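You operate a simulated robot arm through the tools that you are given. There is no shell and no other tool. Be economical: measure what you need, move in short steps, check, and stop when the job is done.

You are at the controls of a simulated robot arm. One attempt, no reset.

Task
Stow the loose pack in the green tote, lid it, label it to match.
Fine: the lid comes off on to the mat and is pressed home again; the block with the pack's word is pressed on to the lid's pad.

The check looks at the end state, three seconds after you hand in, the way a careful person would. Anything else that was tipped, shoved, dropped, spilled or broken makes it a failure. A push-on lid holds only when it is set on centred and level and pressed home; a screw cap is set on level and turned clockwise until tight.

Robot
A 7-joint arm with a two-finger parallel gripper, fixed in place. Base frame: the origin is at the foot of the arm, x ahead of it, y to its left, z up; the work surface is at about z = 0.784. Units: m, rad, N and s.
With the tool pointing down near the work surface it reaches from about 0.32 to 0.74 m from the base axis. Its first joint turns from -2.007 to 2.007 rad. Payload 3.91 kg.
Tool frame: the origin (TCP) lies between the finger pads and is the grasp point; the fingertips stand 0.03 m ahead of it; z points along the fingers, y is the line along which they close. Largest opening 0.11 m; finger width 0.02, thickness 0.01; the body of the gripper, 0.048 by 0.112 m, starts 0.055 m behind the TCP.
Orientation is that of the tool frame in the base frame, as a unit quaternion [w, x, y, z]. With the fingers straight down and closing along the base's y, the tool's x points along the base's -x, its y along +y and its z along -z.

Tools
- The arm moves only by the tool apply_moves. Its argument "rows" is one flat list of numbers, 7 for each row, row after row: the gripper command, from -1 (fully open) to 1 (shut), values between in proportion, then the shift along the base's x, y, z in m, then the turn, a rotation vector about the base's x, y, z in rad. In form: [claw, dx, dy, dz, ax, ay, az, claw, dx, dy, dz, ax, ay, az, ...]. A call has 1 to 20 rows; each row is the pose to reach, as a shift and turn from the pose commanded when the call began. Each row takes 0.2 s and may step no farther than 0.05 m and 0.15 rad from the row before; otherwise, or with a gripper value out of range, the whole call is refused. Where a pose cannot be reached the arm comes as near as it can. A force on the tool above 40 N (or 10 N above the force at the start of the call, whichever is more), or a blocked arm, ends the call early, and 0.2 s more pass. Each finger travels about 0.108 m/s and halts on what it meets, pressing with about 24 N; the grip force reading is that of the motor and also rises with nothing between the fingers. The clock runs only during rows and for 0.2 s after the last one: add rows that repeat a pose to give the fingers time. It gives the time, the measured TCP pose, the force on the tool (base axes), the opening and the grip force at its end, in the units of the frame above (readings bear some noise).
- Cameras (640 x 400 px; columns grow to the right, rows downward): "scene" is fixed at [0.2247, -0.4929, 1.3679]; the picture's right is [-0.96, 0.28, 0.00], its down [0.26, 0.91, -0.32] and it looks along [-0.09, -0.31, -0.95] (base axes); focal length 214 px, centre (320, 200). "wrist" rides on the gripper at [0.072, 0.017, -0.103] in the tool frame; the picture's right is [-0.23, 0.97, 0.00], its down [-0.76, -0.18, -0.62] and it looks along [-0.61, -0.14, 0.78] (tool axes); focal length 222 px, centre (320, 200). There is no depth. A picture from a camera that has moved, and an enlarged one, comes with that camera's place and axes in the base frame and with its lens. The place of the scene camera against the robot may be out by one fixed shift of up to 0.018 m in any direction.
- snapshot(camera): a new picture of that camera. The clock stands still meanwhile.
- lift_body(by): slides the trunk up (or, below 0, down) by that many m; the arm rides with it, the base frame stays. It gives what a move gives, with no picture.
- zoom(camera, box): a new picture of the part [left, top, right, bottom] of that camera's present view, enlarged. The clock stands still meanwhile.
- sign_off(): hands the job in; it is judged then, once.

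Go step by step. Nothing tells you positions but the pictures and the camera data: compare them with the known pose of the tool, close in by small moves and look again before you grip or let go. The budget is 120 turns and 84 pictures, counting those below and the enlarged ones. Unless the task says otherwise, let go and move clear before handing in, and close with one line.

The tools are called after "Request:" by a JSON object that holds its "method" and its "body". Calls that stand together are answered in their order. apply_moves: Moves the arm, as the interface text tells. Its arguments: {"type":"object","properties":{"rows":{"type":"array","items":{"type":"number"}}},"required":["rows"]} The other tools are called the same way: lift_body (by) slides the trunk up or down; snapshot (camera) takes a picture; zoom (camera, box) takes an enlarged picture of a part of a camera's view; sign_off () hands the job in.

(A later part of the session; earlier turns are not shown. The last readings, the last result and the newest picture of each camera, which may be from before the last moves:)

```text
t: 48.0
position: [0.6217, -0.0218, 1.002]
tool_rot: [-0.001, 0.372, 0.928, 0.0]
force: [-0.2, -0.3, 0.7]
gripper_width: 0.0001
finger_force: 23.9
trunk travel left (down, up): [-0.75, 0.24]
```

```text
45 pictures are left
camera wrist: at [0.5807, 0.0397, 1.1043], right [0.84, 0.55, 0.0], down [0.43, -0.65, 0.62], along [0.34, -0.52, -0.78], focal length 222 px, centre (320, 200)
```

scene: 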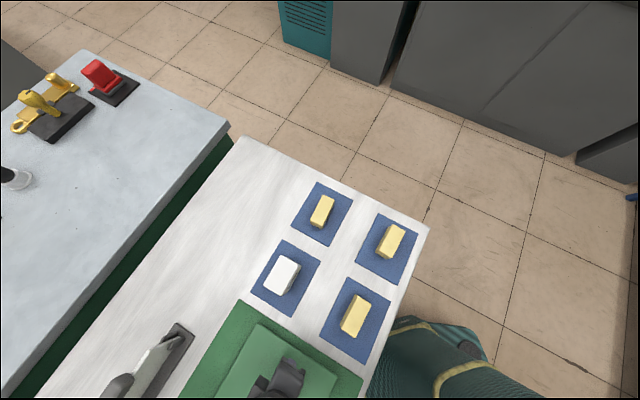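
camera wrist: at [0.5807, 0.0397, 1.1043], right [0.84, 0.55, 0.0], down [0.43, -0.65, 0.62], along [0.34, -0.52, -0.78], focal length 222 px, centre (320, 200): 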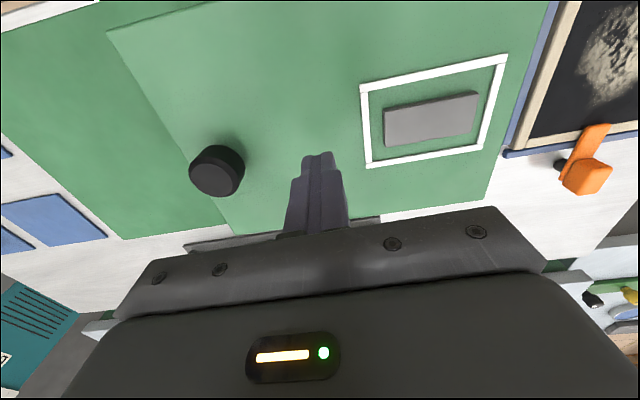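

Free surface under the tip. Press down in small steps; the force limit will stop it.

Request:
{"method": "apply_moves", "body": {"rows": [1, 0, 0, -0.015, 0, 0, 0, 1, 0, 0, -0.03, 0, 0, 0, 1, 0, 0, -0.036, 0, 0, 0, 1, 0, 0, -0.04, 0, 0, 0, 1, 0, 0, -0.044, 0, 0, 0, 1, 0, 0, -0.048, 0, 0, 0, 1, 0, 0, -0.052, 0, 0, 0, 1, 0, 0, -0.056, 0, 0, 0, 1, 0, 0, -0.06, 0, 0, 0]}}

```text
t: 50.0
position: [0.6225, -0.0217, 0.9433]
tool_rot: [0.003, 0.372, 0.928, 0.001]
force: [-2.3, -2.3, 22.4]
gripper_width: 0.0
finger_force: 23.9
trunk travel left (down, up): [-0.75, 0.24]
```

Request:
{"method": "apply_moves", "body": {"rows": [1, 0, 0, -0.002, 0, 0, 0, 1, 0, 0, -0.004, 0, 0, 0, 1, 0, 0, -0.006, 0, 0, 0, 1, 0, 0, -0.008, 0, 0, 0, 1, 0, 0, -0.01, 0, 0, 0]}}

```text
t: 50.5
position: [0.6227, -0.0211, 0.9427]
tool_rot: [0.004, 0.371, 0.928, 0.003]
force: [-10.2, 0.1, 18.3]
gripper_width: 0.0001
finger_force: 24.5
trunk travel left (down, up): [-0.75, 0.24]
stopped in row 2: the force on the tool passed its limit (the readings are from after the stop); the commanded pose is now the measured one
```

The limit tripped on the press at 0.913 surface height. I'll rise, regrip the knob, and tug lightly to test whether the lid holds.

Request:
{"method": "apply_moves", "body": {"rows": [1, 0, 0, 0.04, 0, 0, 0, 1, 0, 0, 0.08, 0, 0, 0, -0.3, -0.03, -0.03, 0.08, 0, 0, 0, -0.6, -0.0625, -0.0648, 0.08, 0, 0, 0, -0.6, -0.0625, -0.0648, 0.08, 0, 0, 0, -0.6, -0.0625, -0.0648, 0.045, 0, 0, 0, -0.6, -0.0625, -0.0648, 0.0245, 0, 0, 0, -0.6, -0.0625, -0.0648, 0.0245, 0, 0, 0]}}

Request:
{"method": "snapshot", "body": {"camera": "wrist"}}

```text
t: 52.3
position: [0.5642, -0.0836, 0.964]
tool_rot: [0.004, 0.371, 0.929, 0.002]
force: [0.2, -0.3, 0.6]
gripper_width: 0.0881
finger_force: 0.1
trunk travel left (down, up): [-0.75, 0.24]
```

```text
44 pictures are left
camera wrist: at [0.5214, -0.0234, 1.0671], right [0.84, 0.55, 0.01], down [0.42, -0.65, 0.63], along [0.35, -0.52, -0.78], focal length 222 px, centre (320, 200)
```

wrist: 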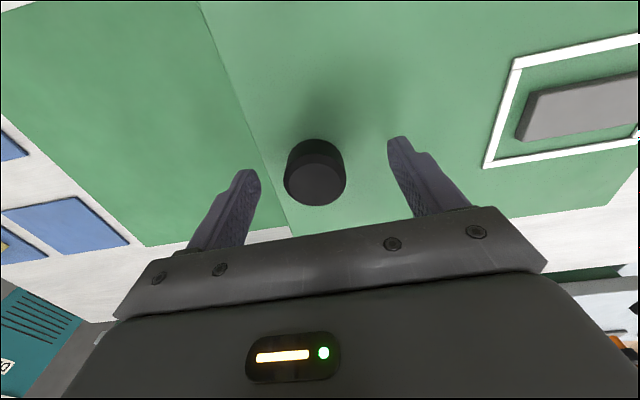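

The commanded pose picked up a small tilt and offset from the stop. I'll correct both, then close on the knob.

Request:
{"method": "apply_moves", "body": {"rows": [-0.6, -0.004, -0.0028, 0.002, -0.0007, 0.0085, 0, -0.6, -0.004, -0.0028, 0.002, -0.0007, 0.0085, 0, -0.6, -0.004, -0.0028, 0.002, -0.0007, 0.0085, 0]}}

```text
t: 53.1
position: [0.5613, -0.0878, 0.966]
tool_rot: [-0.001, 0.372, 0.928, -0.001]
force: [-0.3, -0.4, 0.3]
gripper_width: 0.088
finger_force: 0.2
trunk travel left (down, up): [-0.75, 0.24]
```

Request:
{"method": "apply_moves", "body": {"rows": [0.3, 0, 0, 0, 0, 0, 0, 1, 0, 0, 0, 0, 0, 0, 1, 0, 0, 0, 0, 0, 0, 1, 0, 0, 0, 0, 0, 0, 1, 0, 0, 0.001, 0, 0, 0, 1, 0, 0, 0.001, 0, 0, 0]}}

```text
t: 54.5
position: [0.5587, -0.0879, 0.9681]
tool_rot: [0.0, 0.371, 0.929, -0.001]
force: [-0.2, -0.4, 1.0]
gripper_width: 0.0391
finger_force: 24.0
trunk travel left (down, up): [-0.75, 0.24]
```

Request:
{"method": "apply_moves", "body": {"rows": [1, 0, 0, 0.0015, 0, 0, 0, 1, 0, 0, 0.0015, 0, 0, 0]}}

```text
t: 55.1
position: [0.5591, -0.0887, 0.9693]
tool_rot: [0.0, 0.371, 0.929, -0.001]
force: [-0.8, 1.6, -0.2]
gripper_width: 0.0391
finger_force: 24.2
trunk travel left (down, up): [-0.75, 0.24]
```

The knob end rose with almost no force, so the lid is not held yet. I'll look at its alignment.

Request:
{"method": "snapshot", "body": {"camera": "wrist"}}

Request:
{"method": "zoom", "body": {"camera": "wrist", "box": [160, 180, 320, 280]}}

```text
43 pictures are left
camera wrist: at [0.5182, -0.0271, 1.0722], right [0.84, 0.55, 0.0], down [0.43, -0.65, 0.62], along [0.34, -0.52, -0.78], focal length 222 px, centre (320, 200)
```

wrist: 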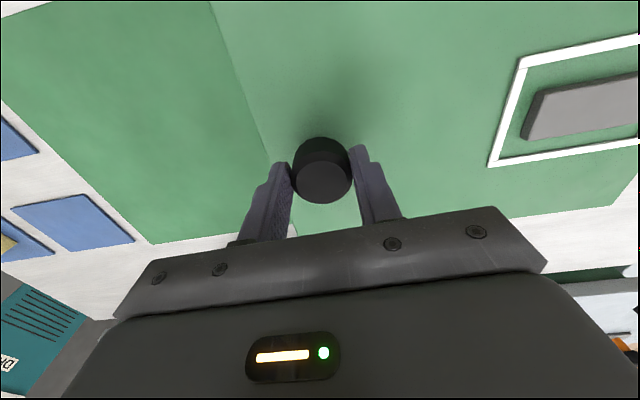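

```text
4.00 times, centred on (240, 230) of wrist
camera zoom: at [0.5182, -0.0271, 1.0722], right [0.84, 0.55, 0.0], down [0.43, -0.65, 0.62], along [0.34, -0.52, -0.78], focal length 888 px, centre (640, 80)
```

zoom: 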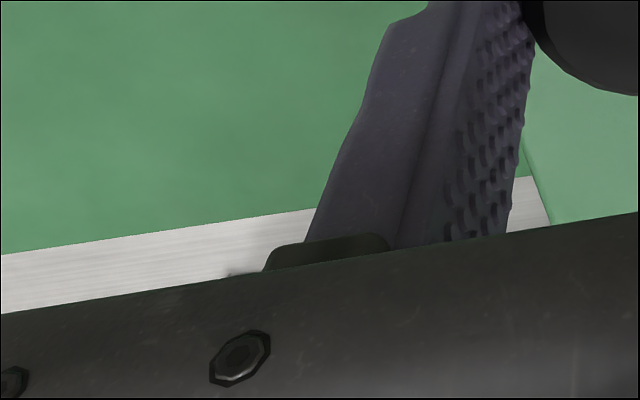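

I'll lift the lid slightly clear, re-measure the pose, and set it again a touch farther along +u, as the side forces suggested.

Request:
{"method": "apply_moves", "body": {"rows": [1, 0, 0, 0.006, 0, 0, 0, 1, 0.0006, 0.0012, 0.012, 0, 0, 0, 1, 0.0011, 0.0022, 0.016, 0, 0, 0, 1, 0.0011, 0.0022, 0.016, 0, 0, 0, 1, 0.0011, 0.0022, 0.016, 0, 0, 0]}}

Request:
{"method": "snapshot", "body": {"camera": "wrist"}}

Request:
{"method": "apply_moves", "body": {"rows": [1, 0, 0, 0, 0, 0, 0, 1, 0, 0, 0, 0, 0, 0]}}

Request:
{"method": "apply_moves", "body": {"rows": [1, 0, 0, 0, 0, 0, 0]}}

Request:
{"method": "apply_moves", "body": {"rows": [1, 0, 0, 0, 0, 0, 0]}}

```text
t: 56.3
position: [0.5608, -0.0865, 0.9857]
tool_rot: [0.0, 0.371, 0.929, 0.0]
force: [0.9, 0.7, -2.6]
gripper_width: 0.0391
finger_force: 24.3
trunk travel left (down, up): [-0.75, 0.24]
```

```text
41 pictures are left
camera wrist: at [0.5193, -0.0253, 1.0886], right [0.84, 0.55, 0.0], down [0.43, -0.65, 0.62], along [0.34, -0.52, -0.78], focal length 222 px, centre (320, 200)
```

wrist: 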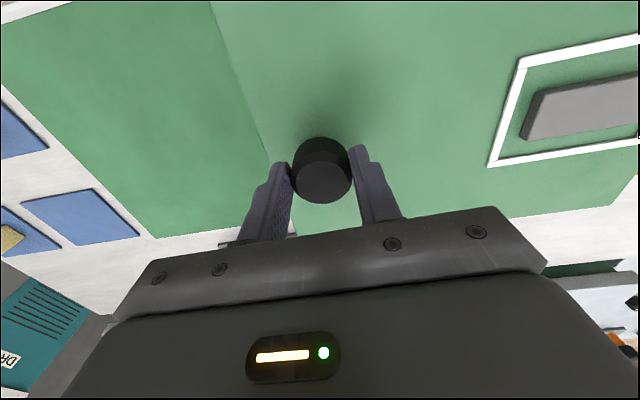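

```text
t: 56.9
position: [0.5598, -0.0861, 0.9865]
tool_rot: [0.0, 0.371, 0.929, -0.002]
force: [0.2, 0.6, -2.7]
gripper_width: 0.0392
finger_force: 24.1
trunk travel left (down, up): [-0.75, 0.24]
```

```text
t: 57.3
position: [0.5602, -0.0862, 0.9844]
tool_rot: [0.0, 0.371, 0.929, -0.001]
force: [0.6, -0.3, -2.8]
gripper_width: 0.0388
finger_force: 23.8
trunk travel left (down, up): [-0.75, 0.24]
```

```text
t: 57.7
position: [0.5593, -0.0854, 0.9845]
tool_rot: [0.0, 0.372, 0.928, 0.0]
force: [0.3, 0.5, -2.6]
gripper_width: 0.0391
finger_force: 24.2
trunk travel left (down, up): [-0.75, 0.24]
```

Now at about (0.5600, -0.0860, 0.985). I'll nudge +u 0.8 mm and lower, reading force near contact.

Request:
{"method": "apply_moves", "body": {"rows": [1, 0.0006, 0.0006, -0.004, 0, 0, 0, 1, 0.0006, 0.0006, -0.008, 0, 0, 0, 1, 0.0006, 0.0006, -0.012, 0, 0, 0, 1, 0.0006, 0.0006, -0.016, 0, 0, 0, 1, 0.0006, 0.0006, -0.016, 0, 0, 0]}}

Request:
{"method": "apply_moves", "body": {"rows": [1, 0, 0, -0.001, 0, 0, 0, 1, 0, 0, -0.001, 0, 0, 0]}}

Request:
{"method": "apply_moves", "body": {"rows": [1, 0, 0, -0.001, 0, 0, 0, 1, 0, 0, -0.001, 0, 0, 0]}}

Request:
{"method": "apply_moves", "body": {"rows": [1, 0, 0, -0.001, 0, 0, 0, 1, 0, 0, -0.001, 0, 0, 0]}}

```text
t: 58.9
position: [0.561, -0.0864, 0.9694]
tool_rot: [0.0, 0.371, 0.928, -0.002]
force: [0.7, 0.1, 0.8]
gripper_width: 0.0393
finger_force: 23.9
trunk travel left (down, up): [-0.75, 0.24]
```

```text
t: 59.5
position: [0.563, -0.0857, 0.9693]
tool_rot: [-0.002, 0.371, 0.929, -0.001]
force: [-0.6, -1.3, 0.1]
gripper_width: 0.0391
finger_force: 24.2
trunk travel left (down, up): [-0.75, 0.24]
```

```text
t: 60.1
position: [0.5614, -0.0849, 0.9676]
tool_rot: [-0.001, 0.371, 0.929, -0.001]
force: [1.4, 0.7, 0.2]
gripper_width: 0.039
finger_force: 24.0
trunk travel left (down, up): [-0.75, 0.24]
```

```text
t: 60.7
position: [0.5608, -0.086, 0.9668]
tool_rot: [-0.001, 0.372, 0.928, -0.001]
force: [0.3, 1.8, 0.8]
gripper_width: 0.0389
finger_force: 24.2
trunk travel left (down, up): [-0.75, 0.24]
```

Request:
{"method": "apply_moves", "body": {"rows": [1, 0, 0, -0.001, 0, 0, 0, 1, 0, 0, -0.001, 0, 0, 0]}}

Request:
{"method": "apply_moves", "body": {"rows": [1, 0, 0, -0.0015, 0, 0, 0, 1, 0, 0, -0.0015, 0, 0, 0]}}

Request:
{"method": "apply_moves", "body": {"rows": [1, 0, 0, -0.0015, 0, 0, 0, 1, 0, 0, -0.0015, 0, 0, 0]}}

```text
t: 61.3
position: [0.5612, -0.0856, 0.9679]
tool_rot: [0.001, 0.371, 0.929, -0.001]
force: [2.2, 1.0, 8.4]
gripper_width: 0.0392
finger_force: 23.8
trunk travel left (down, up): [-0.75, 0.24]
```

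```text
t: 61.9
position: [0.5599, -0.0841, 0.9666]
tool_rot: [0.003, 0.371, 0.929, 0.0]
force: [2.9, -0.2, 23.4]
gripper_width: 0.0392
finger_force: 24.1
trunk travel left (down, up): [-0.75, 0.24]
```

```text
t: 62.5
position: [0.5593, -0.0842, 0.9629]
tool_rot: [0.001, 0.371, 0.929, -0.001]
force: [5.8, -0.8, 23.4]
gripper_width: 0.0393
finger_force: 23.7
trunk travel left (down, up): [-0.75, 0.24]
```

At 23 N the fingers begin slipping on the knob, so that press is friction-limited. I'll release and press directly on the lid's centre with finer, stronger steps.

Request:
{"method": "apply_moves", "body": {"rows": [1, 0, 0, 0.003, 0, 0, 0, 0.3, 0, 0, 0.003, 0, 0, 0, -0.4, 0, 0, 0.003, 0, 0, 0, -0.4, 0, 0, 0.003, 0, 0, 0, -0.4, 0, 0, 0.04, 0, 0, 0, 0.5, 0.03, 0.03, 0.045, 0, 0, 0, 1, 0.063, 0.064, 0.045, 0, 0, 0, 1, 0.063, 0.064, 0.02, 0, 0, 0, 1, 0.063, 0.064, 0, 0, 0, 0, 1, 0.063, 0.064, -0.01, 0, 0, 0, 1, 0.063, 0.064, -0.015, 0, 0, 0, 1, 0.063, 0.064, -0.015, 0, 0, 0]}}

Request:
{"method": "snapshot", "body": {"camera": "wrist"}}

```text
t: 65.1
position: [0.625, -0.0223, 0.9481]
tool_rot: [0.0, 0.372, 0.928, -0.001]
force: [1.1, 0.9, 0.4]
gripper_width: 0.0001
finger_force: 24.4
trunk travel left (down, up): [-0.75, 0.24]
```

```text
40 pictures are left
camera wrist: at [0.5836, 0.0383, 1.0514], right [0.84, 0.55, 0.0], down [0.43, -0.65, 0.62], along [0.34, -0.52, -0.78], focal length 222 px, centre (320, 200)
```

wrist: 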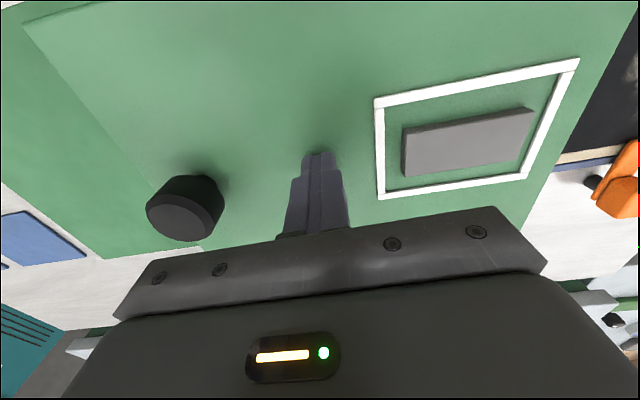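

Request:
{"method": "apply_moves", "body": {"rows": [1, 0.004, 0.004, 0, 0, 0, 0, 1, 0.004, 0.004, -0.004, 0, 0, 0, 1, 0.004, 0.004, -0.006, 0, 0, 0, 1, 0.004, 0.004, -0.008, 0, 0, 0, 1, 0.004, 0.004, -0.01, 0, 0, 0, 1, 0.004, 0.004, -0.01, 0, 0, 0]}}

Request:
{"method": "apply_moves", "body": {"rows": [1, 0, 0, -0.001, 0, 0, 0, 1, 0, 0, -0.001, 0, 0, 0]}}

Request:
{"method": "apply_moves", "body": {"rows": [1, 0, 0, -0.001, 0, 0, 0, 1, 0, 0, -0.001, 0, 0, 0]}}

```text
t: 66.5
position: [0.629, -0.0195, 0.9435]
tool_rot: [0.005, 0.371, 0.928, 0.002]
force: [-8.3, 0.1, 16.8]
gripper_width: 0.0
finger_force: 23.8
trunk travel left (down, up): [-0.75, 0.24]
stopped in row 6: the force on the tool passed its limit (the readings are from after the stop); the commanded pose is now the measured one
```

```text
t: 67.1
position: [0.6292, -0.0187, 0.9419]
tool_rot: [0.007, 0.371, 0.929, 0.003]
force: [-10.0, -1.2, 32.9]
gripper_width: 0.0
finger_force: 23.6
trunk travel left (down, up): [-0.75, 0.24]
```

```text
t: 67.7
position: [0.6306, -0.0183, 0.944]
tool_rot: [0.007, 0.371, 0.929, 0.002]
force: [-11.5, -1.1, 21.5]
gripper_width: 0.0
finger_force: 24.4
trunk travel left (down, up): [-0.75, 0.24]
stopped in row 2: the force on the tool passed its limit (the readings are from after the stop); the commanded pose is now the measured one
```

The surface is rigid at 0.913, pressed with over 40 N. I'll rise, remove the small tilt, and go back to the knob for another light tug test.

Request:
{"method": "apply_moves", "body": {"rows": [1, 0, 0, 0.04, 0, 0.0148, 0, 1, 0, 0, 0.07, 0, 0.0148, 0, -0.3, -0.035, -0.035, 0.07, 0, 0.0148, 0, -0.6, -0.07, -0.0675, 0.07, 0, 0.0148, 0, -0.6, -0.07, -0.0675, 0.07, 0, 0.0148, 0, -0.6, -0.07, -0.0675, 0.07, 0, 0.0148, 0]}}

Request:
{"method": "apply_moves", "body": {"rows": [-0.6, 0, 0, 0, 0, 0, 0]}}

Request:
{"method": "apply_moves", "body": {"rows": [-0.6, 0, 0, 0, 0, 0, 0]}}

Request:
{"method": "zoom", "body": {"camera": "wrist", "box": [200, 0, 640, 275]}}

```text
t: 69.1
position: [0.5624, -0.0837, 1.0122]
tool_rot: [-0.002, 0.371, 0.928, -0.001]
force: [0.1, -0.3, 0.0]
gripper_width: 0.0882
finger_force: 0.0
trunk travel left (down, up): [-0.75, 0.24]
```

```text
t: 69.5
position: [0.5627, -0.0843, 1.0136]
tool_rot: [-0.001, 0.372, 0.928, -0.001]
force: [0.8, 0.4, 0.4]
gripper_width: 0.0878
finger_force: 0.0
trunk travel left (down, up): [-0.75, 0.24]
```

```text
t: 69.9
position: [0.5634, -0.0846, 1.0127]
tool_rot: [-0.002, 0.371, 0.929, -0.001]
force: [-0.7, 0.4, 1.0]
gripper_width: 0.0878
finger_force: 0.0
trunk travel left (down, up): [-0.75, 0.24]
```

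```text
1.45 times, centred on (420, 138) of wrist
camera zoom: at [0.5217, -0.0228, 1.1158], right [0.84, 0.55, 0.0], down [0.43, -0.65, 0.62], along [0.34, -0.52, -0.78], focal length 323 px, centre (174, 291)
```

zoom: 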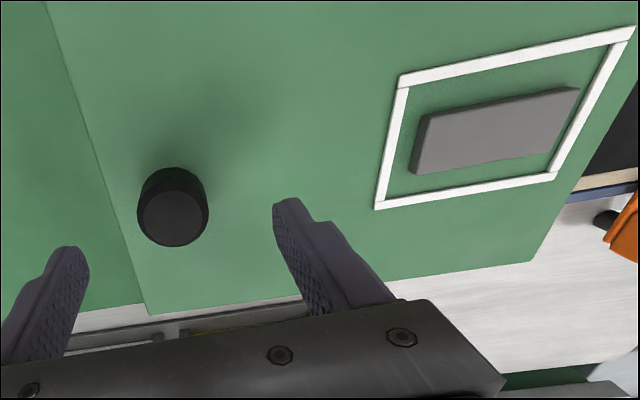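

Request:
{"method": "apply_moves", "body": {"rows": [-0.6, -0.0026, -0.0013, -0.025, 0, -0.004, 0, -0.6, -0.0026, -0.0013, -0.045, 0, -0.004, 0, -0.6, -0.0026, -0.0013, -0.045, 0, -0.004, 0, 0.3, -0.0026, -0.0013, -0.045, 0, -0.004, 0, 1, -0.0026, -0.0013, -0.045, 0, -0.004, 0, 1, -0.0026, -0.0013, -0.045, 0, -0.004, 0, 1, -0.0026, -0.0013, -0.045, 0, -0.004, 0]}}

Request:
{"method": "apply_moves", "body": {"rows": [1, 0, 0, 0.001, 0, 0, 0, 1, 0, 0, 0.001, 0, 0, 0]}}

Request:
{"method": "apply_moves", "body": {"rows": [1, 0, 0, 0.001, 0, 0, 0, 1, 0, 0, 0.001, 0, 0, 0]}}

```text
t: 71.5
position: [0.5609, -0.0857, 0.9673]
tool_rot: [0.001, 0.372, 0.928, -0.001]
force: [6.0, 5.1, 1.2]
gripper_width: 0.0389
finger_force: 23.9
trunk travel left (down, up): [-0.75, 0.24]
```

```text
t: 72.1
position: [0.5602, -0.0848, 0.9665]
tool_rot: [0.001, 0.371, 0.929, 0.0]
force: [6.5, 6.7, -0.4]
gripper_width: 0.0393
finger_force: 23.8
trunk travel left (down, up): [-0.75, 0.24]
```

```text
t: 72.7
position: [0.5575, -0.086, 0.9691]
tool_rot: [0.0, 0.373, 0.928, -0.002]
force: [1.3, 1.0, -0.2]
gripper_width: 0.039
finger_force: 23.3
trunk travel left (down, up): [-0.75, 0.24]
```

That grip showed the same firm side force as at the very start, so the lid had been seated; my tug loosened it at the second millimetre. I'll set it back down, release, and press home again, with no more tugging.

Request:
{"method": "apply_moves", "body": {"rows": [1, 0.0009, 0.0009, 0, 0, 0, 0, 1, 0.0009, 0.0009, -0.002, 0, 0, 0, 1, 0.0009, 0.0009, -0.003, 0, 0, 0, 1, 0.0009, 0.0009, -0.004, 0, 0, 0, 1, 0.0009, 0.0009, -0.005, 0, 0, 0, 1, 0.0009, 0.0009, -0.005, 0, 0, 0]}}

```text
t: 74.1
position: [0.5605, -0.0865, 0.9652]
tool_rot: [0.004, 0.371, 0.928, -0.001]
force: [-0.6, -0.3, 22.3]
gripper_width: 0.0398
finger_force: 24.1
trunk travel left (down, up): [-0.75, 0.24]
```

Now no side force. Release and press at the centre again.

Request:
{"method": "apply_moves", "body": {"rows": [1, 0, 0, 0.003, 0, 0, 0, 0.3, 0, 0, 0.003, 0, 0, 0, -0.4, 0, 0, 0.003, 0, 0, 0, -0.4, 0, 0, 0.003, 0, 0, 0, -0.4, 0, 0, 0.04, 0, 0, 0, 0.5, 0.033, 0.033, 0.045, 0, 0, 0, 1, 0.066, 0.0665, 0.045, 0, 0, 0, 1, 0.066, 0.0665, 0.02, 0, 0, 0, 1, 0.066, 0.0665, 0, 0, 0, 0, 1, 0.066, 0.0665, -0.012, 0, 0, 0, 1, 0.066, 0.0665, -0.015, 0, 0, 0, 1, 0.066, 0.0665, -0.018, 0, 0, 0, 1, 0.066, 0.0665, -0.021, 0, 0, 0, 1, 0.066, 0.0665, -0.023, 0, 0, 0, 1, 0.066, 0.0665, -0.025, 0, 0, 0, 1, 0.066, 0.0665, -0.025, 0, 0, 0]}}

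Request:
{"method": "apply_moves", "body": {"rows": [1, 0, 0, -0.001, 0, 0, 0, 1, 0, 0, -0.002, 0, 0, 0, 1, 0, 0, -0.003, 0, 0, 0]}}

Request:
{"method": "apply_moves", "body": {"rows": [1, 0, 0, -0.001, 0, 0, 0, 1, 0, 0, -0.002, 0, 0, 0, 1, 0, 0, -0.003, 0, 0, 0]}}

```text
t: 77.4
position: [0.6274, -0.019, 0.9438]
tool_rot: [0.005, 0.372, 0.928, 0.002]
force: [-9.7, 0.9, 17.5]
gripper_width: 0.0003
finger_force: 24.2
trunk travel left (down, up): [-0.75, 0.24]
stopped in row 16: the force on the tool passed its limit (the readings are from after the stop); the commanded pose is now the measured one
```

```text
t: 78.2
position: [0.6276, -0.0188, 0.944]
tool_rot: [0.008, 0.372, 0.928, 0.002]
force: [-10.5, 0.1, 20.5]
gripper_width: 0.0
finger_force: 24.3
trunk travel left (down, up): [-0.75, 0.24]
stopped in row 3: the force on the tool passed its limit (the readings are from after the stop); the commanded pose is now the measured one
```

```text
t: 78.8
position: [0.63, -0.0189, 0.9431]
tool_rot: [0.011, 0.372, 0.928, 0.004]
force: [-10.8, 0.1, 21.1]
gripper_width: 0.0
finger_force: 23.8
trunk travel left (down, up): [-0.75, 0.24]
stopped in row 3: the force on the tool passed its limit (the readings are from after the stop); the commanded pose is now the measured one
```

Pressed past 40 N repeatedly. I'll rise, level the tool, and also press down on the knob's top.

Request:
{"method": "apply_moves", "body": {"rows": [1, 0, 0, 0.03, 0, 0.012, 0, 1, 0, 0, 0.07, 0, 0.0225, 0, 1, -0.034, -0.034, 0.07, 0, 0.0225, 0, 1, -0.068, -0.0675, 0.07, 0, 0.0225, 0, 1, -0.068, -0.0675, 0.07, 0, 0.0225, 0, 1, -0.068, -0.0675, 0.07, 0, 0.0225, 0]}}

Request:
{"method": "snapshot", "body": {"camera": "wrist"}}

Request:
{"method": "apply_moves", "body": {"rows": [1, 0, 0, 0, 0, 0, 0]}}

```text
t: 80.2
position: [0.5636, -0.0858, 1.0115]
tool_rot: [-0.002, 0.372, 0.928, -0.002]
force: [-0.4, 0.2, 0.0]
gripper_width: 0.0
finger_force: 24.1
trunk travel left (down, up): [-0.75, 0.24]
```

```text
38 pictures are left
camera wrist: at [0.5235, -0.0255, 1.1149], right [0.84, 0.55, 0.0], down [0.43, -0.65, 0.62], along [0.34, -0.52, -0.78], focal length 222 px, centre (320, 200)
```

wrist: 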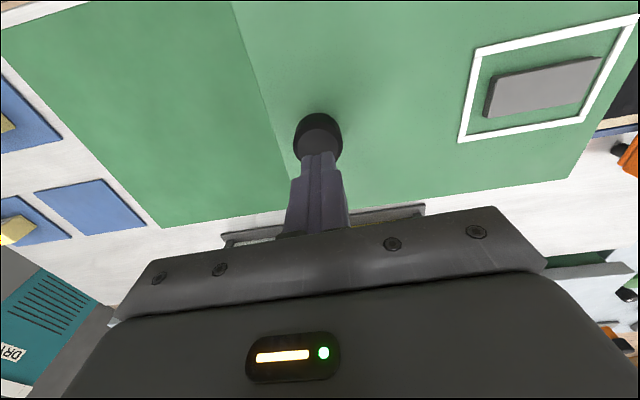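

```text
t: 80.6
position: [0.5637, -0.0864, 1.0112]
tool_rot: [-0.001, 0.372, 0.928, -0.002]
force: [0.4, -1.0, 0.4]
gripper_width: 0.0003
finger_force: 23.6
trunk travel left (down, up): [-0.75, 0.24]
```

Request:
{"method": "apply_moves", "body": {"rows": [1, -0.0027, 0, -0.012, 0, -0.005, 0, 1, -0.0027, 0, -0.02, 0, -0.005, 0, 1, -0.0027, 0, -0.025, 0, -0.005, 0, 1, -0.0027, 0, -0.029, 0, -0.005, 0, 1, -0.0027, 0, -0.033, 0, -0.005, 0, 1, -0.0027, 0, -0.033, 0, -0.005, 0]}}

```text
t: 81.8
position: [0.5619, -0.0851, 0.9862]
tool_rot: [0.006, 0.372, 0.928, 0.001]
force: [-11.1, 1.8, 21.2]
gripper_width: 0.0
finger_force: 24.3
trunk travel left (down, up): [-0.75, 0.24]
stopped in row 5: the force on the tool passed its limit (the readings are from after the stop); the commanded pose is now the measured one
```

Pressed on both places. Now off to the yellow WIRE block, left of where the pack was.

Request:
{"method": "apply_moves", "body": {"rows": [1, 0, 0, 0.045, 0, 0.012, 0, 1, 0, 0, 0.09, 0, 0.012, 0, -1, -0.0286, -0.037, 0.1, 0, 0.012, 0, -1, -0.0572, -0.074, 0.1, 0, 0.012, 0, -1, -0.0858, -0.111, 0.1, 0, 0.012, 0, -1, -0.1144, -0.148, 0.1, 0, 0.012, 0, -1, -0.143, -0.185, 0.1, 0, 0.012, 0, -1, -0.1716, -0.222, 0.1, 0, 0.012, 0, -1, -0.2, -0.259, 0.1, 0, 0.012, 0, -1, -0.2288, -0.296, 0.1, 0, 0.012, 0, -1, -0.2574, -0.333, 0.1, 0, 0.012, 0, -1, -0.286, -0.37, 0.1, 0, 0.012, 0, -1, -0.3146, -0.407, 0.1, 0, 0.012, 0, -1, -0.3432, -0.444, 0.1, 0, 0.012, 0, -1, -0.3718, -0.481, 0.1, 0, 0.012, 0, -1, -0.4, -0.518, 0.1, 0, 0.012, 0, -1, -0.4, -0.518, 0.1, 0, 0.012, 0, -1, -0.4, -0.518, 0.1, 0, 0.012, 0]}}

Request:
{"method": "snapshot", "body": {"camera": "wrist"}}

```text
t: 85.6
position: [0.1638, -0.6064, 1.0797]
tool_rot: [0.0, 0.372, 0.928, -0.002]
force: [-0.2, -0.6, 0.6]
gripper_width: 0.11
finger_force: 0.0
trunk travel left (down, up): [-0.75, 0.24]
```

```text
37 pictures are left
camera wrist: at [0.1235, -0.5458, 1.1824], right [0.84, 0.55, 0.0], down [0.43, -0.65, 0.62], along [0.34, -0.52, -0.78], focal length 222 px, centre (320, 200)
```

wrist: 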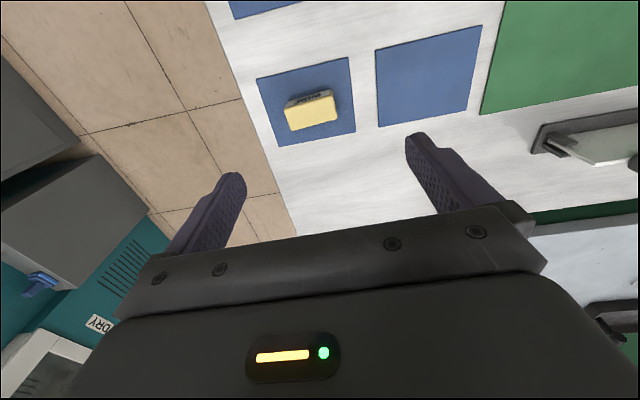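

Request:
{"method": "zoom", "body": {"camera": "wrist", "box": [250, 50, 370, 150]}}

```text
4.00 times, centred on (310, 100) of wrist
camera zoom: at [0.1235, -0.5458, 1.1824], right [0.84, 0.55, 0.0], down [0.43, -0.65, 0.62], along [0.34, -0.52, -0.78], focal length 888 px, centre (360, 600)
```

zoom: 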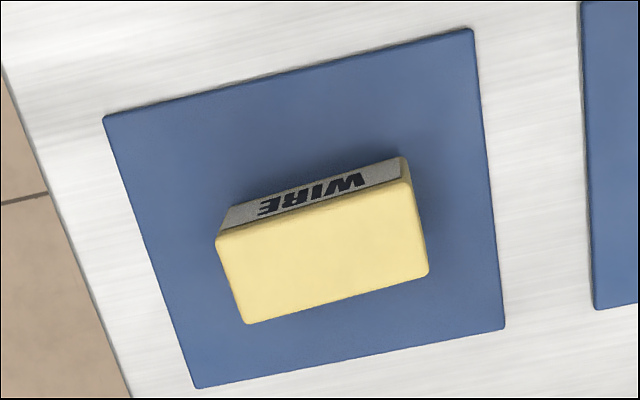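

It clearly reads WIRE. Block centre is about (0.172, -0.648), top 0.825, size 0.077 x 0.034, yaw +0.055 rad from mine. I'll go above it.

Request:
{"method": "apply_moves", "body": {"rows": [-1, 0.004, -0.02, -0.04, 0, 0, 0.055, -1, 0.0079, -0.0413, -0.08, 0, 0, 0.055, -1, 0.0079, -0.0413, -0.125, 0, 0, 0.055, -1, 0.0079, -0.0413, -0.165, 0, 0, 0.055, -1, 0.0079, -0.0413, -0.19, 0, 0, 0.055, -1, 0.0079, -0.0413, -0.19, 0, 0, 0.055, -1, 0.0079, -0.0413, -0.19, 0, 0, 0.055]}}

Request:
{"method": "zoom", "body": {"camera": "wrist", "box": [160, 60, 480, 260]}}

```text
t: 87.2
position: [0.1732, -0.6442, 0.8937]
tool_rot: [-0.001, 0.346, 0.938, -0.002]
force: [0.4, 0.2, 0.0]
gripper_width: 0.1101
finger_force: 0.0
trunk travel left (down, up): [-0.75, 0.24]
```

```text
2.00 times, centred on (320, 160) of wrist
camera zoom: at [0.1299, -0.5868, 0.9969], right [0.81, 0.59, 0.0], down [0.47, -0.63, 0.62], along [0.37, -0.5, -0.78], focal length 444 px, centre (320, 280)
```

zoom: 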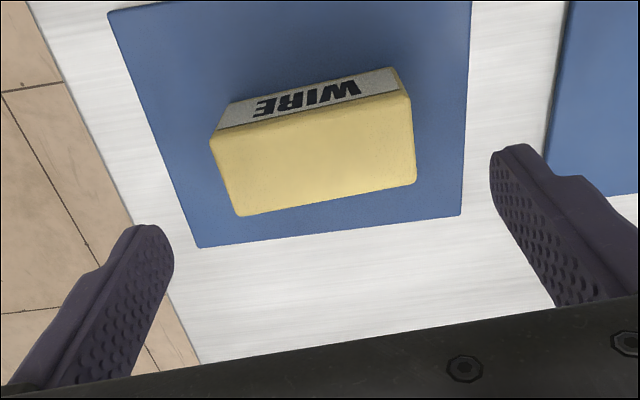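

Aligned within a millimetre. Descend and close.

Request:
{"method": "apply_moves", "body": {"rows": [-1, 0, 0, -0.03, 0, 0, 0, -1, 0, 0, -0.05, 0, 0, 0, -1, 0, 0, -0.06, 0, 0, 0, -1, 0, 0, -0.06, 0, 0, 0]}}

Request:
{"method": "snapshot", "body": {"camera": "wrist"}}

```text
t: 88.2
position: [0.1734, -0.6463, 0.8321]
tool_rot: [0.0, 0.347, 0.938, -0.001]
force: [0.3, -0.9, -0.8]
gripper_width: 0.11
finger_force: 0.1
trunk travel left (down, up): [-0.75, 0.24]
```

```text
34 pictures are left
camera wrist: at [0.1296, -0.5868, 0.9348], right [0.81, 0.59, 0.0], down [0.47, -0.63, 0.62], along [0.37, -0.5, -0.78], focal length 222 px, centre (320, 200)
```

wrist: 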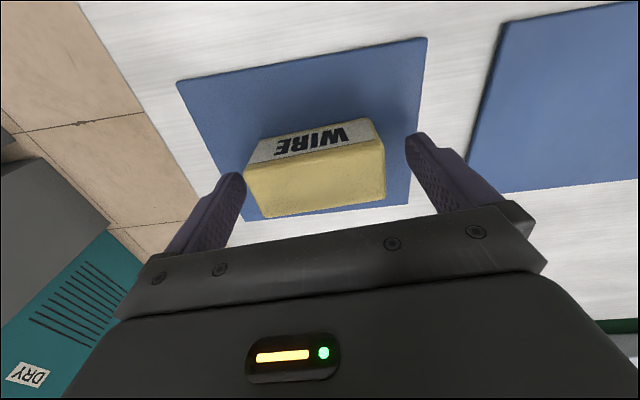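

Request:
{"method": "apply_moves", "body": {"rows": [-1, -0.001, -0.001, 0, 0, 0, 0, -0.3, -0.001, -0.001, 0, 0, 0, 0, 0.3, -0.001, -0.001, 0, 0, 0, 0, 1, -0.001, -0.001, 0, 0, 0, 0, 1, -0.001, -0.001, 0, 0, 0, 0, 1, -0.001, -0.001, 0.01, 0, 0, 0, 1, -0.001, -0.001, 0.04, 0, 0, 0, 1, -0.001, -0.001, 0.08, 0, 0, 0, 1, -0.001, -0.001, 0.08, 0, 0, 0]}}

Request:
{"method": "snapshot", "body": {"camera": "wrist"}}

```text
t: 90.2
position: [0.1726, -0.6459, 0.9124]
tool_rot: [-0.001, 0.346, 0.938, -0.002]
force: [1.1, -0.3, -0.5]
gripper_width: 0.0775
finger_force: 24.0
trunk travel left (down, up): [-0.75, 0.24]
```

```text
33 pictures are left
camera wrist: at [0.128, -0.5873, 1.0151], right [0.81, 0.59, 0.0], down [0.47, -0.63, 0.62], along [0.37, -0.5, -0.78], focal length 222 px, centre (320, 200)
```

wrist: 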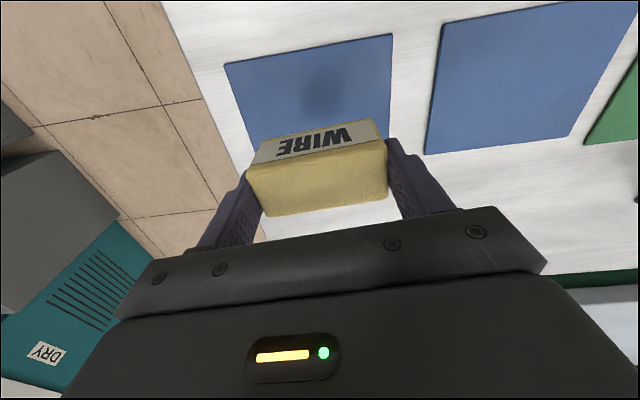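

Block is firmly held. Lift and carry it to above the lid's pad.

Request:
{"method": "apply_moves", "body": {"rows": [1, 0, 0, 0.048, 0, 0, 0, 1, 0, 0, 0.096, 0, 0, 0, 1, 0.0288, 0.0377, 0.105, 0, 0, -0.01, 1, 0.0576, 0.0753, 0.115, 0, 0, -0.02, 1, 0.0863, 0.113, 0.125, 0, 0, -0.03, 1, 0.1151, 0.1507, 0.135, 0, 0, -0.04, 1, 0.1439, 0.1884, 0.145, 0, 0, -0.05, 1, 0.1727, 0.226, 0.15, 0, 0, -0.055, 1, 0.2015, 0.2637, 0.15, 0, 0, -0.055, 1, 0.2302, 0.3014, 0.15, 0, 0, -0.055, 1, 0.259, 0.339, 0.15, 0, 0, -0.055, 1, 0.2878, 0.3767, 0.15, 0, 0, -0.055, 1, 0.3166, 0.4144, 0.15, 0, 0, -0.055, 1, 0.3453, 0.452, 0.15, 0, 0, -0.055, 1, 0.3741, 0.4897, 0.15, 0, 0, -0.055, 1, 0.4029, 0.5274, 0.15, 0, 0, -0.055, 1, 0.4317, 0.565, 0.15, 0, 0, -0.055, 1, 0.4604, 0.6027, 0.15, 0, 0, -0.055, 1, 0.4892, 0.6404, 0.15, 0, 0, -0.055, 1, 0.518, 0.678, 0.15, 0, 0, -0.055]}}

Request:
{"method": "apply_moves", "body": {"rows": [1, 0, 0, 0, 0, 0, 0]}}

Request:
{"method": "snapshot", "body": {"camera": "wrist"}}

```text
t: 94.4
position: [0.6914, 0.0317, 1.0625]
tool_rot: [-0.002, 0.373, 0.928, -0.003]
force: [-0.1, 0.0, -0.9]
gripper_width: 0.0777
finger_force: 23.9
trunk travel left (down, up): [-0.75, 0.24]
```

```text
t: 94.8
position: [0.6898, 0.0315, 1.0612]
tool_rot: [-0.001, 0.372, 0.928, -0.001]
force: [-0.4, -0.6, -0.9]
gripper_width: 0.0779
finger_force: 24.2
trunk travel left (down, up): [-0.75, 0.24]
```

```text
32 pictures are left
camera wrist: at [0.6491, 0.092, 1.1647], right [0.84, 0.55, 0.0], down [0.43, -0.65, 0.62], along [0.34, -0.52, -0.78], focal length 222 px, centre (320, 200)
```

wrist: 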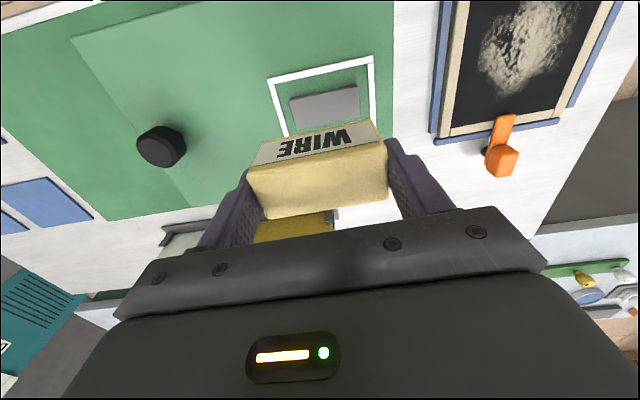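

Request:
{"method": "zoom", "body": {"camera": "wrist", "box": [240, 40, 400, 140]}}

```text
4.00 times, centred on (320, 90) of wrist
camera zoom: at [0.6491, 0.092, 1.1647], right [0.84, 0.55, 0.0], down [0.43, -0.65, 0.62], along [0.34, -0.52, -0.78], focal length 888 px, centre (320, 640)
```

zoom: 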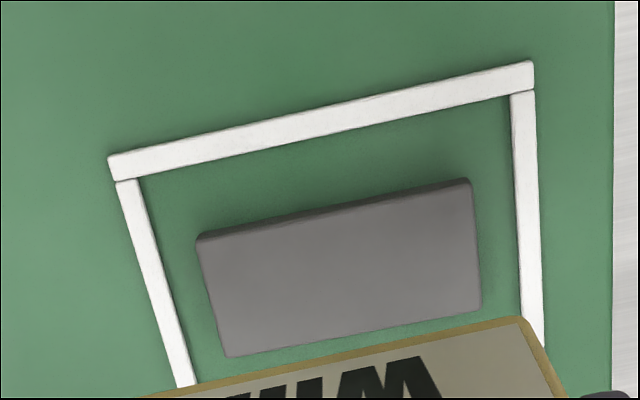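

The pad centre is about (0.694, 0.036) at yaw ≈44°, and the held block's centre is about (0.691, 0.028). I'll correct by (+0.0026, +0.0075), yaw -0.038, and lower partly.

Request:
{"method": "apply_moves", "body": {"rows": [1, 0.0013, 0.0037, 0, 0, 0, -0.02, 1, 0.0026, 0.0075, -0.02, 0, 0, -0.038, 1, 0.0026, 0.0075, -0.05, 0, 0, -0.038, 1, 0.0026, 0.0075, -0.07, 0, 0, -0.038, 1, 0.0026, 0.0075, -0.07, 0, 0, -0.038, 1, 0.0026, 0.0075, -0.07, 0, 0, -0.038]}}

Request:
{"method": "snapshot", "body": {"camera": "wrist"}}

Request:
{"method": "zoom", "body": {"camera": "wrist", "box": [200, 40, 440, 240]}}

```text
t: 96.2
position: [0.6933, 0.0366, 0.99]
tool_rot: [0.0, 0.389, 0.921, -0.001]
force: [0.0, -0.2, -0.6]
gripper_width: 0.0773
finger_force: 24.1
trunk travel left (down, up): [-0.75, 0.24]
```

```text
30 pictures are left
camera wrist: at [0.6545, 0.0998, 1.0933], right [0.86, 0.52, 0.0], down [0.41, -0.67, 0.62], along [0.32, -0.54, -0.78], focal length 222 px, centre (320, 200)
```

wrist: 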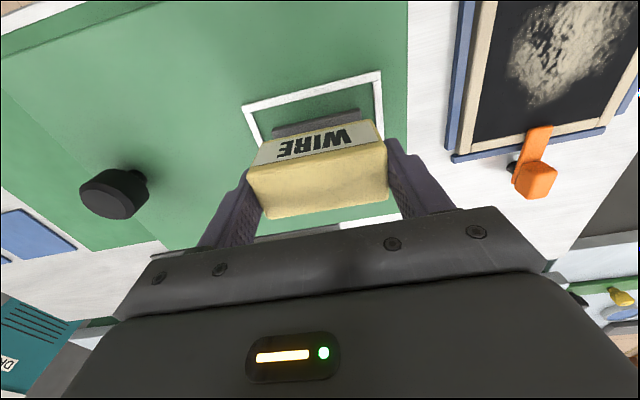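

```text
2.00 times, centred on (320, 140) of wrist
camera zoom: at [0.6545, 0.0998, 1.0933], right [0.86, 0.52, 0.0], down [0.41, -0.67, 0.62], along [0.32, -0.54, -0.78], focal length 444 px, centre (320, 320)
```

zoom: 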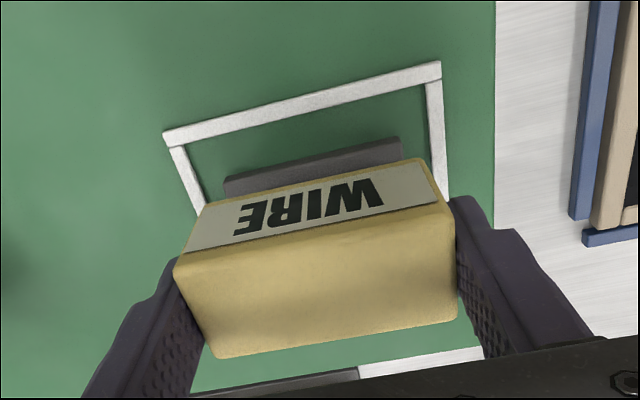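

Parallel and within about 2 mm. A small final correction, then lower to just above the pad.

Request:
{"method": "apply_moves", "body": {"rows": [1, 0.001, -0.001, -0.01, 0, 0, 0, 1, 0.001, -0.001, -0.018, 0, 0, 0, 1, 0.001, -0.001, -0.022, 0, 0, 0, 1, 0.001, -0.001, -0.022, 0, 0, 0]}}

Request:
{"method": "zoom", "body": {"camera": "wrist", "box": [200, 40, 440, 240]}}

```text
t: 97.2
position: [0.6942, 0.0377, 0.9702]
tool_rot: [-0.001, 0.389, 0.921, -0.002]
force: [0.0, -0.7, -0.6]
gripper_width: 0.0776
finger_force: 23.8
trunk travel left (down, up): [-0.75, 0.24]
```

```text
2.00 times, centred on (320, 140) of wrist
camera zoom: at [0.6556, 0.0996, 1.0726], right [0.86, 0.52, 0.0], down [0.41, -0.67, 0.62], along [0.32, -0.54, -0.78], focal length 444 px, centre (320, 320)
```

zoom: 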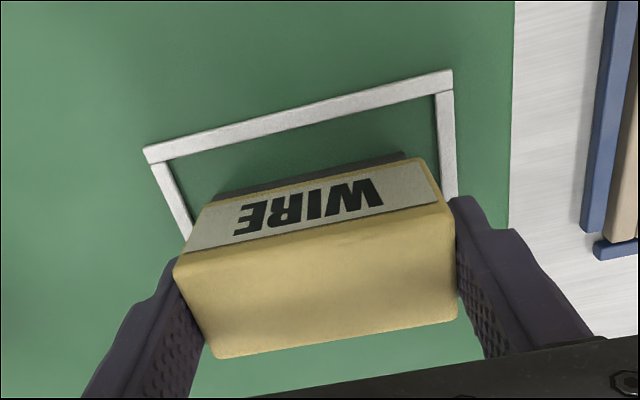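

Balanced in the frame. Lower to contact.

Request:
{"method": "apply_moves", "body": {"rows": [1, 0, 0, -0.002, 0, 0, 0, 1, 0, 0, -0.004, 0, 0, 0, 1, 0, 0, -0.006, 0, 0, 0, 1, 0, 0, -0.008, 0, 0, 0, 1, 0, 0, -0.008, 0, 0, 0]}}

```text
t: 98.4
position: [0.6919, 0.0391, 0.9646]
tool_rot: [0.001, 0.389, 0.921, 0.0]
force: [3.3, -0.5, 15.7]
gripper_width: 0.0776
finger_force: 23.9
trunk travel left (down, up): [-0.75, 0.24]
```

Contact at the expected height. Press a bit more in grip and look.

Request:
{"method": "apply_moves", "body": {"rows": [1, 0, 0, -0.001, 0, 0, 0, 1, 0, 0, -0.0015, 0, 0, 0, 1, 0, 0, -0.0015, 0, 0, 0]}}

Request:
{"method": "zoom", "body": {"camera": "wrist", "box": [200, 40, 440, 240]}}

```text
t: 99.2
position: [0.6917, 0.0387, 0.9618]
tool_rot: [0.001, 0.389, 0.921, -0.001]
force: [6.7, 0.5, 22.6]
gripper_width: 0.0777
finger_force: 23.9
trunk travel left (down, up): [-0.75, 0.24]
```

```text
2.00 times, centred on (320, 140) of wrist
camera zoom: at [0.6539, 0.1008, 1.0653], right [0.86, 0.52, 0.0], down [0.4, -0.67, 0.63], along [0.32, -0.54, -0.78], focal length 444 px, centre (320, 320)
```

zoom: 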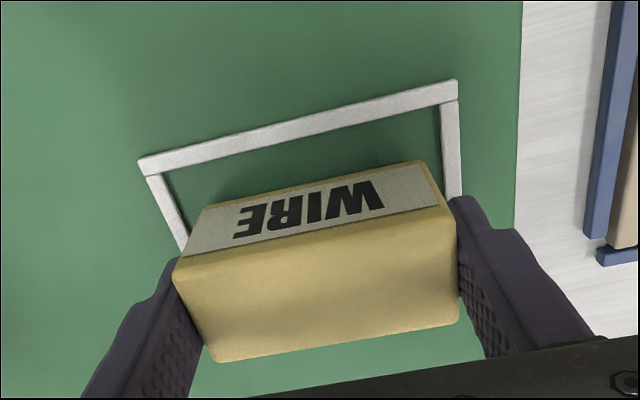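

Block sits squarely on the pad. Release, rise, and press its top with closed fingers.

Request:
{"method": "apply_moves", "body": {"rows": [1, 0, 0, 0.0035, 0, 0, 0, 0.2, 0, 0, 0.0035, 0, 0, 0, -0.7, 0, 0, 0.0035, 0, 0, 0, -0.7, 0, 0, 0.0035, 0, 0, 0, -0.7, 0, 0, 0.03, 0, 0, 0, -0.7, 0, 0, 0.06, 0, 0, 0, 1, 0, 0, 0.06, 0, 0, 0, 1, 0, 0, 0.06, 0, 0, 0, 1, 0, 0, 0.06, 0, 0, 0, 1, 0, 0, 0.06, 0, 0, 0]}}

Request:
{"method": "snapshot", "body": {"camera": "wrist"}}

```text
t: 101.4
position: [0.6943, 0.0368, 1.0226]
tool_rot: [0.0, 0.389, 0.921, -0.001]
force: [0.4, 0.1, -0.3]
gripper_width: 0.0003
finger_force: 23.8
trunk travel left (down, up): [-0.75, 0.24]
```

```text
26 pictures are left
camera wrist: at [0.6561, 0.0993, 1.1258], right [0.86, 0.52, 0.0], down [0.41, -0.67, 0.62], along [0.32, -0.54, -0.78], focal length 222 px, centre (320, 200)
```

wrist: 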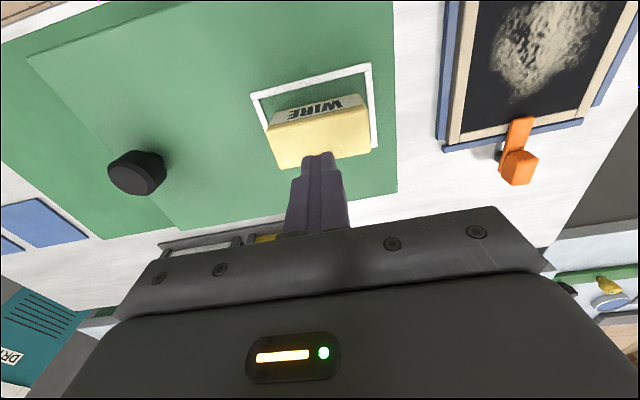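

Request:
{"method": "apply_moves", "body": {"rows": [1, 0, 0, -0.015, 0, 0, 0, 1, 0, 0, -0.028, 0, 0, 0, 1, 0, 0, -0.033, 0, 0, 0, 1, 0, 0, -0.036, 0, 0, 0, 1, 0, 0, -0.038, 0, 0, 0, 1, 0, 0, -0.039, 0, 0, 0, 1, 0, 0, -0.04, 0, 0, 0, 1, 0, 0, -0.041, 0, 0, 0, 1, 0, 0, -0.042, 0, 0, 0, 1, 0, 0, -0.042, 0, 0, 0]}}

```text
t: 102.5
position: [0.694, 0.0363, 0.9938]
tool_rot: [0.007, 0.389, 0.921, 0.002]
force: [-7.7, -1.3, 18.4]
gripper_width: 0.0002
finger_force: 24.1
trunk travel left (down, up): [-0.75, 0.24]
stopped in row 5: the force on the tool passed its limit (the readings are from after the stop); the commanded pose is now the measured one
```

Pressed on. Now I'll back off and inspect the lid seam from the near side.

Request:
{"method": "apply_moves", "body": {"rows": [1, 0, 0, 0.04, 0.001, 0.0145, 0, 1, 0, 0, 0.07, 0.001, 0.0145, 0, 1, -0.032, 0.013, 0.07, 0.001, 0.0145, 0, 1, -0.064, 0.026, 0.07, 0.001, 0.0145, 0, 1, -0.096, 0.039, 0.07, 0.001, 0.0145, 0, 1, -0.128, 0.052, 0.07, 0.001, 0.0145, 0, 1, -0.16, 0.065, 0.07, 0.001, 0.0145, 0, 1, -0.192, 0.079, 0.07, 0.001, 0.0145, 0, 1, -0.224, 0.093, 0.07, 0.001, 0.0145, 0, 1, -0.24, 0.1, 0.04, 0.001, 0.0145, 0, 1, -0.24, 0.1, 0.0, 0.001, 0.0145, 0, 1, -0.24, 0.1, 0, 0.001, 0.0145, 0]}}

Request:
{"method": "snapshot", "body": {"camera": "wrist"}}

```text
t: 105.1
position: [0.4551, 0.1344, 0.9933]
tool_rot: [-0.002, 0.389, 0.921, -0.001]
force: [-0.3, 0.7, -0.3]
gripper_width: 0.0001
finger_force: 24.3
trunk travel left (down, up): [-0.75, 0.24]
```

```text
25 pictures are left
camera wrist: at [0.4174, 0.1978, 1.0967], right [0.86, 0.52, 0.0], down [0.41, -0.67, 0.62], along [0.32, -0.53, -0.78], focal length 222 px, centre (320, 200)
```

wrist: 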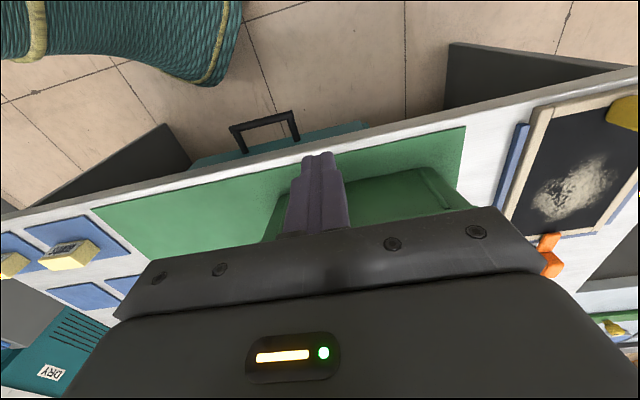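

The gripper hides it. I'll tilt the tool a little and shift so the near seam comes into the clear part of the view.

Request:
{"method": "apply_moves", "body": {"rows": [1, 0.0, 0.0, 0.02, -0.08, -0.078, 0, 1, 0.02, -0.02, 0.04, -0.16, -0.156, 0, 1, 0.04, -0.04, 0.056, -0.24, -0.234, 0, 1, 0.063, -0.0645, 0.056, -0.32, -0.312, 0, 1, 0.063, -0.0645, 0.056, -0.32, -0.312, 0, 1, 0.063, -0.0645, 0.056, -0.32, -0.312, 0]}}

Request:
{"method": "snapshot", "body": {"camera": "wrist"}}

```text
t: 106.5
position: [0.5227, 0.0727, 1.0466]
tool_rot: [0.203, 0.38, 0.898, -0.087]
force: [0.6, 0.7, 0.1]
gripper_width: 0.0
finger_force: 24.0
trunk travel left (down, up): [-0.75, 0.24]
```

```text
24 pictures are left
camera wrist: at [0.4585, 0.1626, 1.1089], right [0.84, 0.53, 0.1], down [0.17, -0.42, 0.89], along [0.51, -0.73, -0.44], focal length 222 px, centre (320, 200)
```

wrist: 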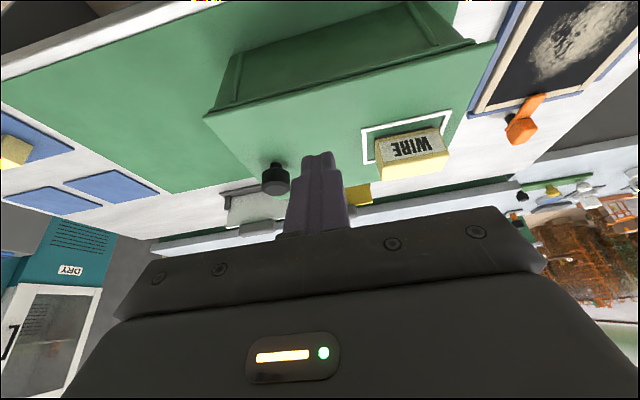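

Excellent view of the near side. Zoom on the seam.

Request:
{"method": "zoom", "body": {"camera": "wrist", "box": [190, 0, 350, 130]}}

Request:
{"method": "zoom", "body": {"camera": "wrist", "box": [340, 0, 500, 190]}}

```text
3.08 times, centred on (270, 65) of wrist
camera zoom: at [0.4585, 0.1626, 1.1089], right [0.84, 0.53, 0.1], down [0.17, -0.42, 0.89], along [0.51, -0.73, -0.44], focal length 684 px, centre (474, 615)
```

zoom: 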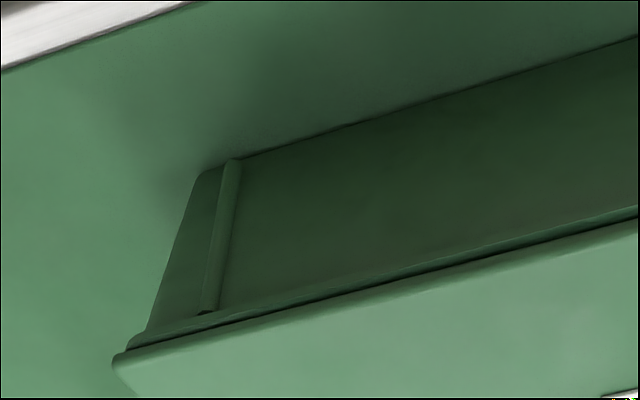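

```text
2.11 times, centred on (420, 95) of wrist
camera zoom: at [0.4585, 0.1626, 1.1089], right [0.84, 0.53, 0.1], down [0.17, -0.42, 0.89], along [0.51, -0.73, -0.44], focal length 468 px, centre (110, 421)
```

zoom: 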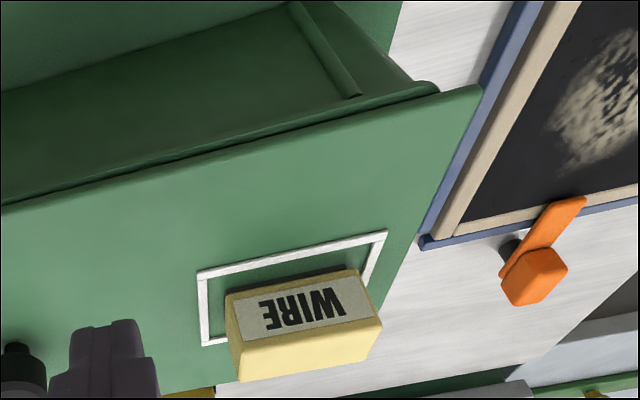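

The lid is flush along the whole seam at the original height. For a direct comparison with the start, I'll return to the earlier viewing pose; first undo the tilt.

Request:
{"method": "apply_moves", "body": {"rows": [1, -0.02, 0.01, 0.03, 0.08, 0.078, 0, 1, -0.04, 0.01, 0.06, 0.16, 0.156, 0, 1, -0.06, 0.0, 0.09, 0.24, 0.234, 0, 1, -0.08, -0.02, 0.12, 0.32, 0.312, 0, 1, -0.1, -0.04, 0.15, 0.32, 0.312, 0, 1, -0.125, -0.06, 0.18, 0.32, 0.312, 0, 1, -0.145, -0.08, 0.194, 0.32, 0.312, 0, 1, -0.145, -0.08, 0.194, 0.32, 0.312, 0]}}

Request:
{"method": "apply_moves", "body": {"rows": [0, 0, 0, 0, 0, 0, 0.133, -1, 0, 0, 0, 0, 0, 0.266, -1, 0, 0, 0, 0, 0, 0.4, -1, 0, 0, 0, 0, 0, 0.533, -1, 0, 0, 0, 0, 0, 0.666, -1, 0, 0, 0, 0, 0, 0.799, -1, 0, 0, 0, 0, 0, 0.799, -1, 0, 0, 0, 0, 0, 0.799]}}

```text
t: 108.3
position: [0.3747, -0.0055, 1.2409]
tool_rot: [-0.002, 0.389, 0.921, -0.002]
force: [0.4, -0.3, 1.4]
gripper_width: 0.0
finger_force: 24.1
trunk travel left (down, up): [-0.75, 0.24]
```

```text
t: 110.1
position: [0.3757, -0.0071, 1.2407]
tool_rot: [-0.001, 0.0, 1.0, -0.002]
force: [-1.0, 0.0, -0.8]
gripper_width: 0.1101
finger_force: 0.0
trunk travel left (down, up): [-0.75, 0.24]
```

Request:
{"method": "apply_moves", "body": {"rows": [-1, -0.0065, -0.003, 0.0005, 0, -0.003, 0, -1, -0.0065, -0.003, 0.0005, 0, -0.003, 0, -1, -0.0065, -0.003, 0.0005, 0, -0.003, 0]}}

Request:
{"method": "zoom", "body": {"camera": "wrist", "box": [160, 60, 480, 260]}}

Request:
{"method": "snapshot", "body": {"camera": "scene"}}

```text
t: 110.9
position: [0.3699, -0.0107, 1.2409]
tool_rot: [0.0, 0.0, 1.0, -0.001]
force: [0.3, 0.0, 0.9]
gripper_width: 0.1099
finger_force: 0.2
trunk travel left (down, up): [-0.75, 0.24]
```

```text
2.00 times, centred on (320, 160) of wrist
camera zoom: at [0.2968, 0.0055, 1.3438], right [0.23, 0.97, 0.0], down [0.76, -0.18, 0.62], along [0.61, -0.14, -0.78], focal length 444 px, centre (320, 280)
```

zoom: 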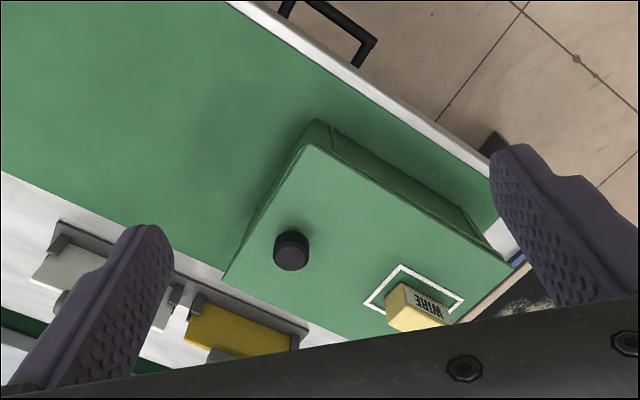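

```text
20 pictures are left
```

scene: 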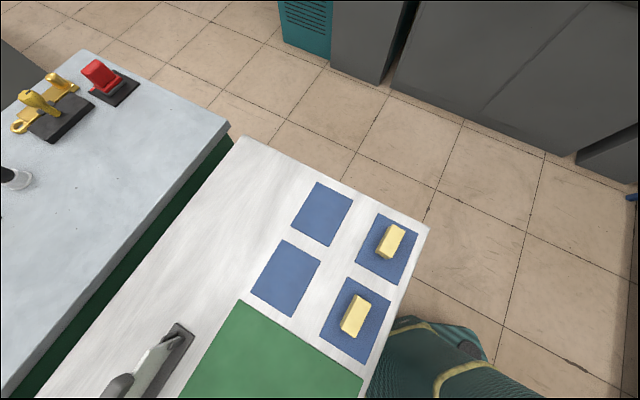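

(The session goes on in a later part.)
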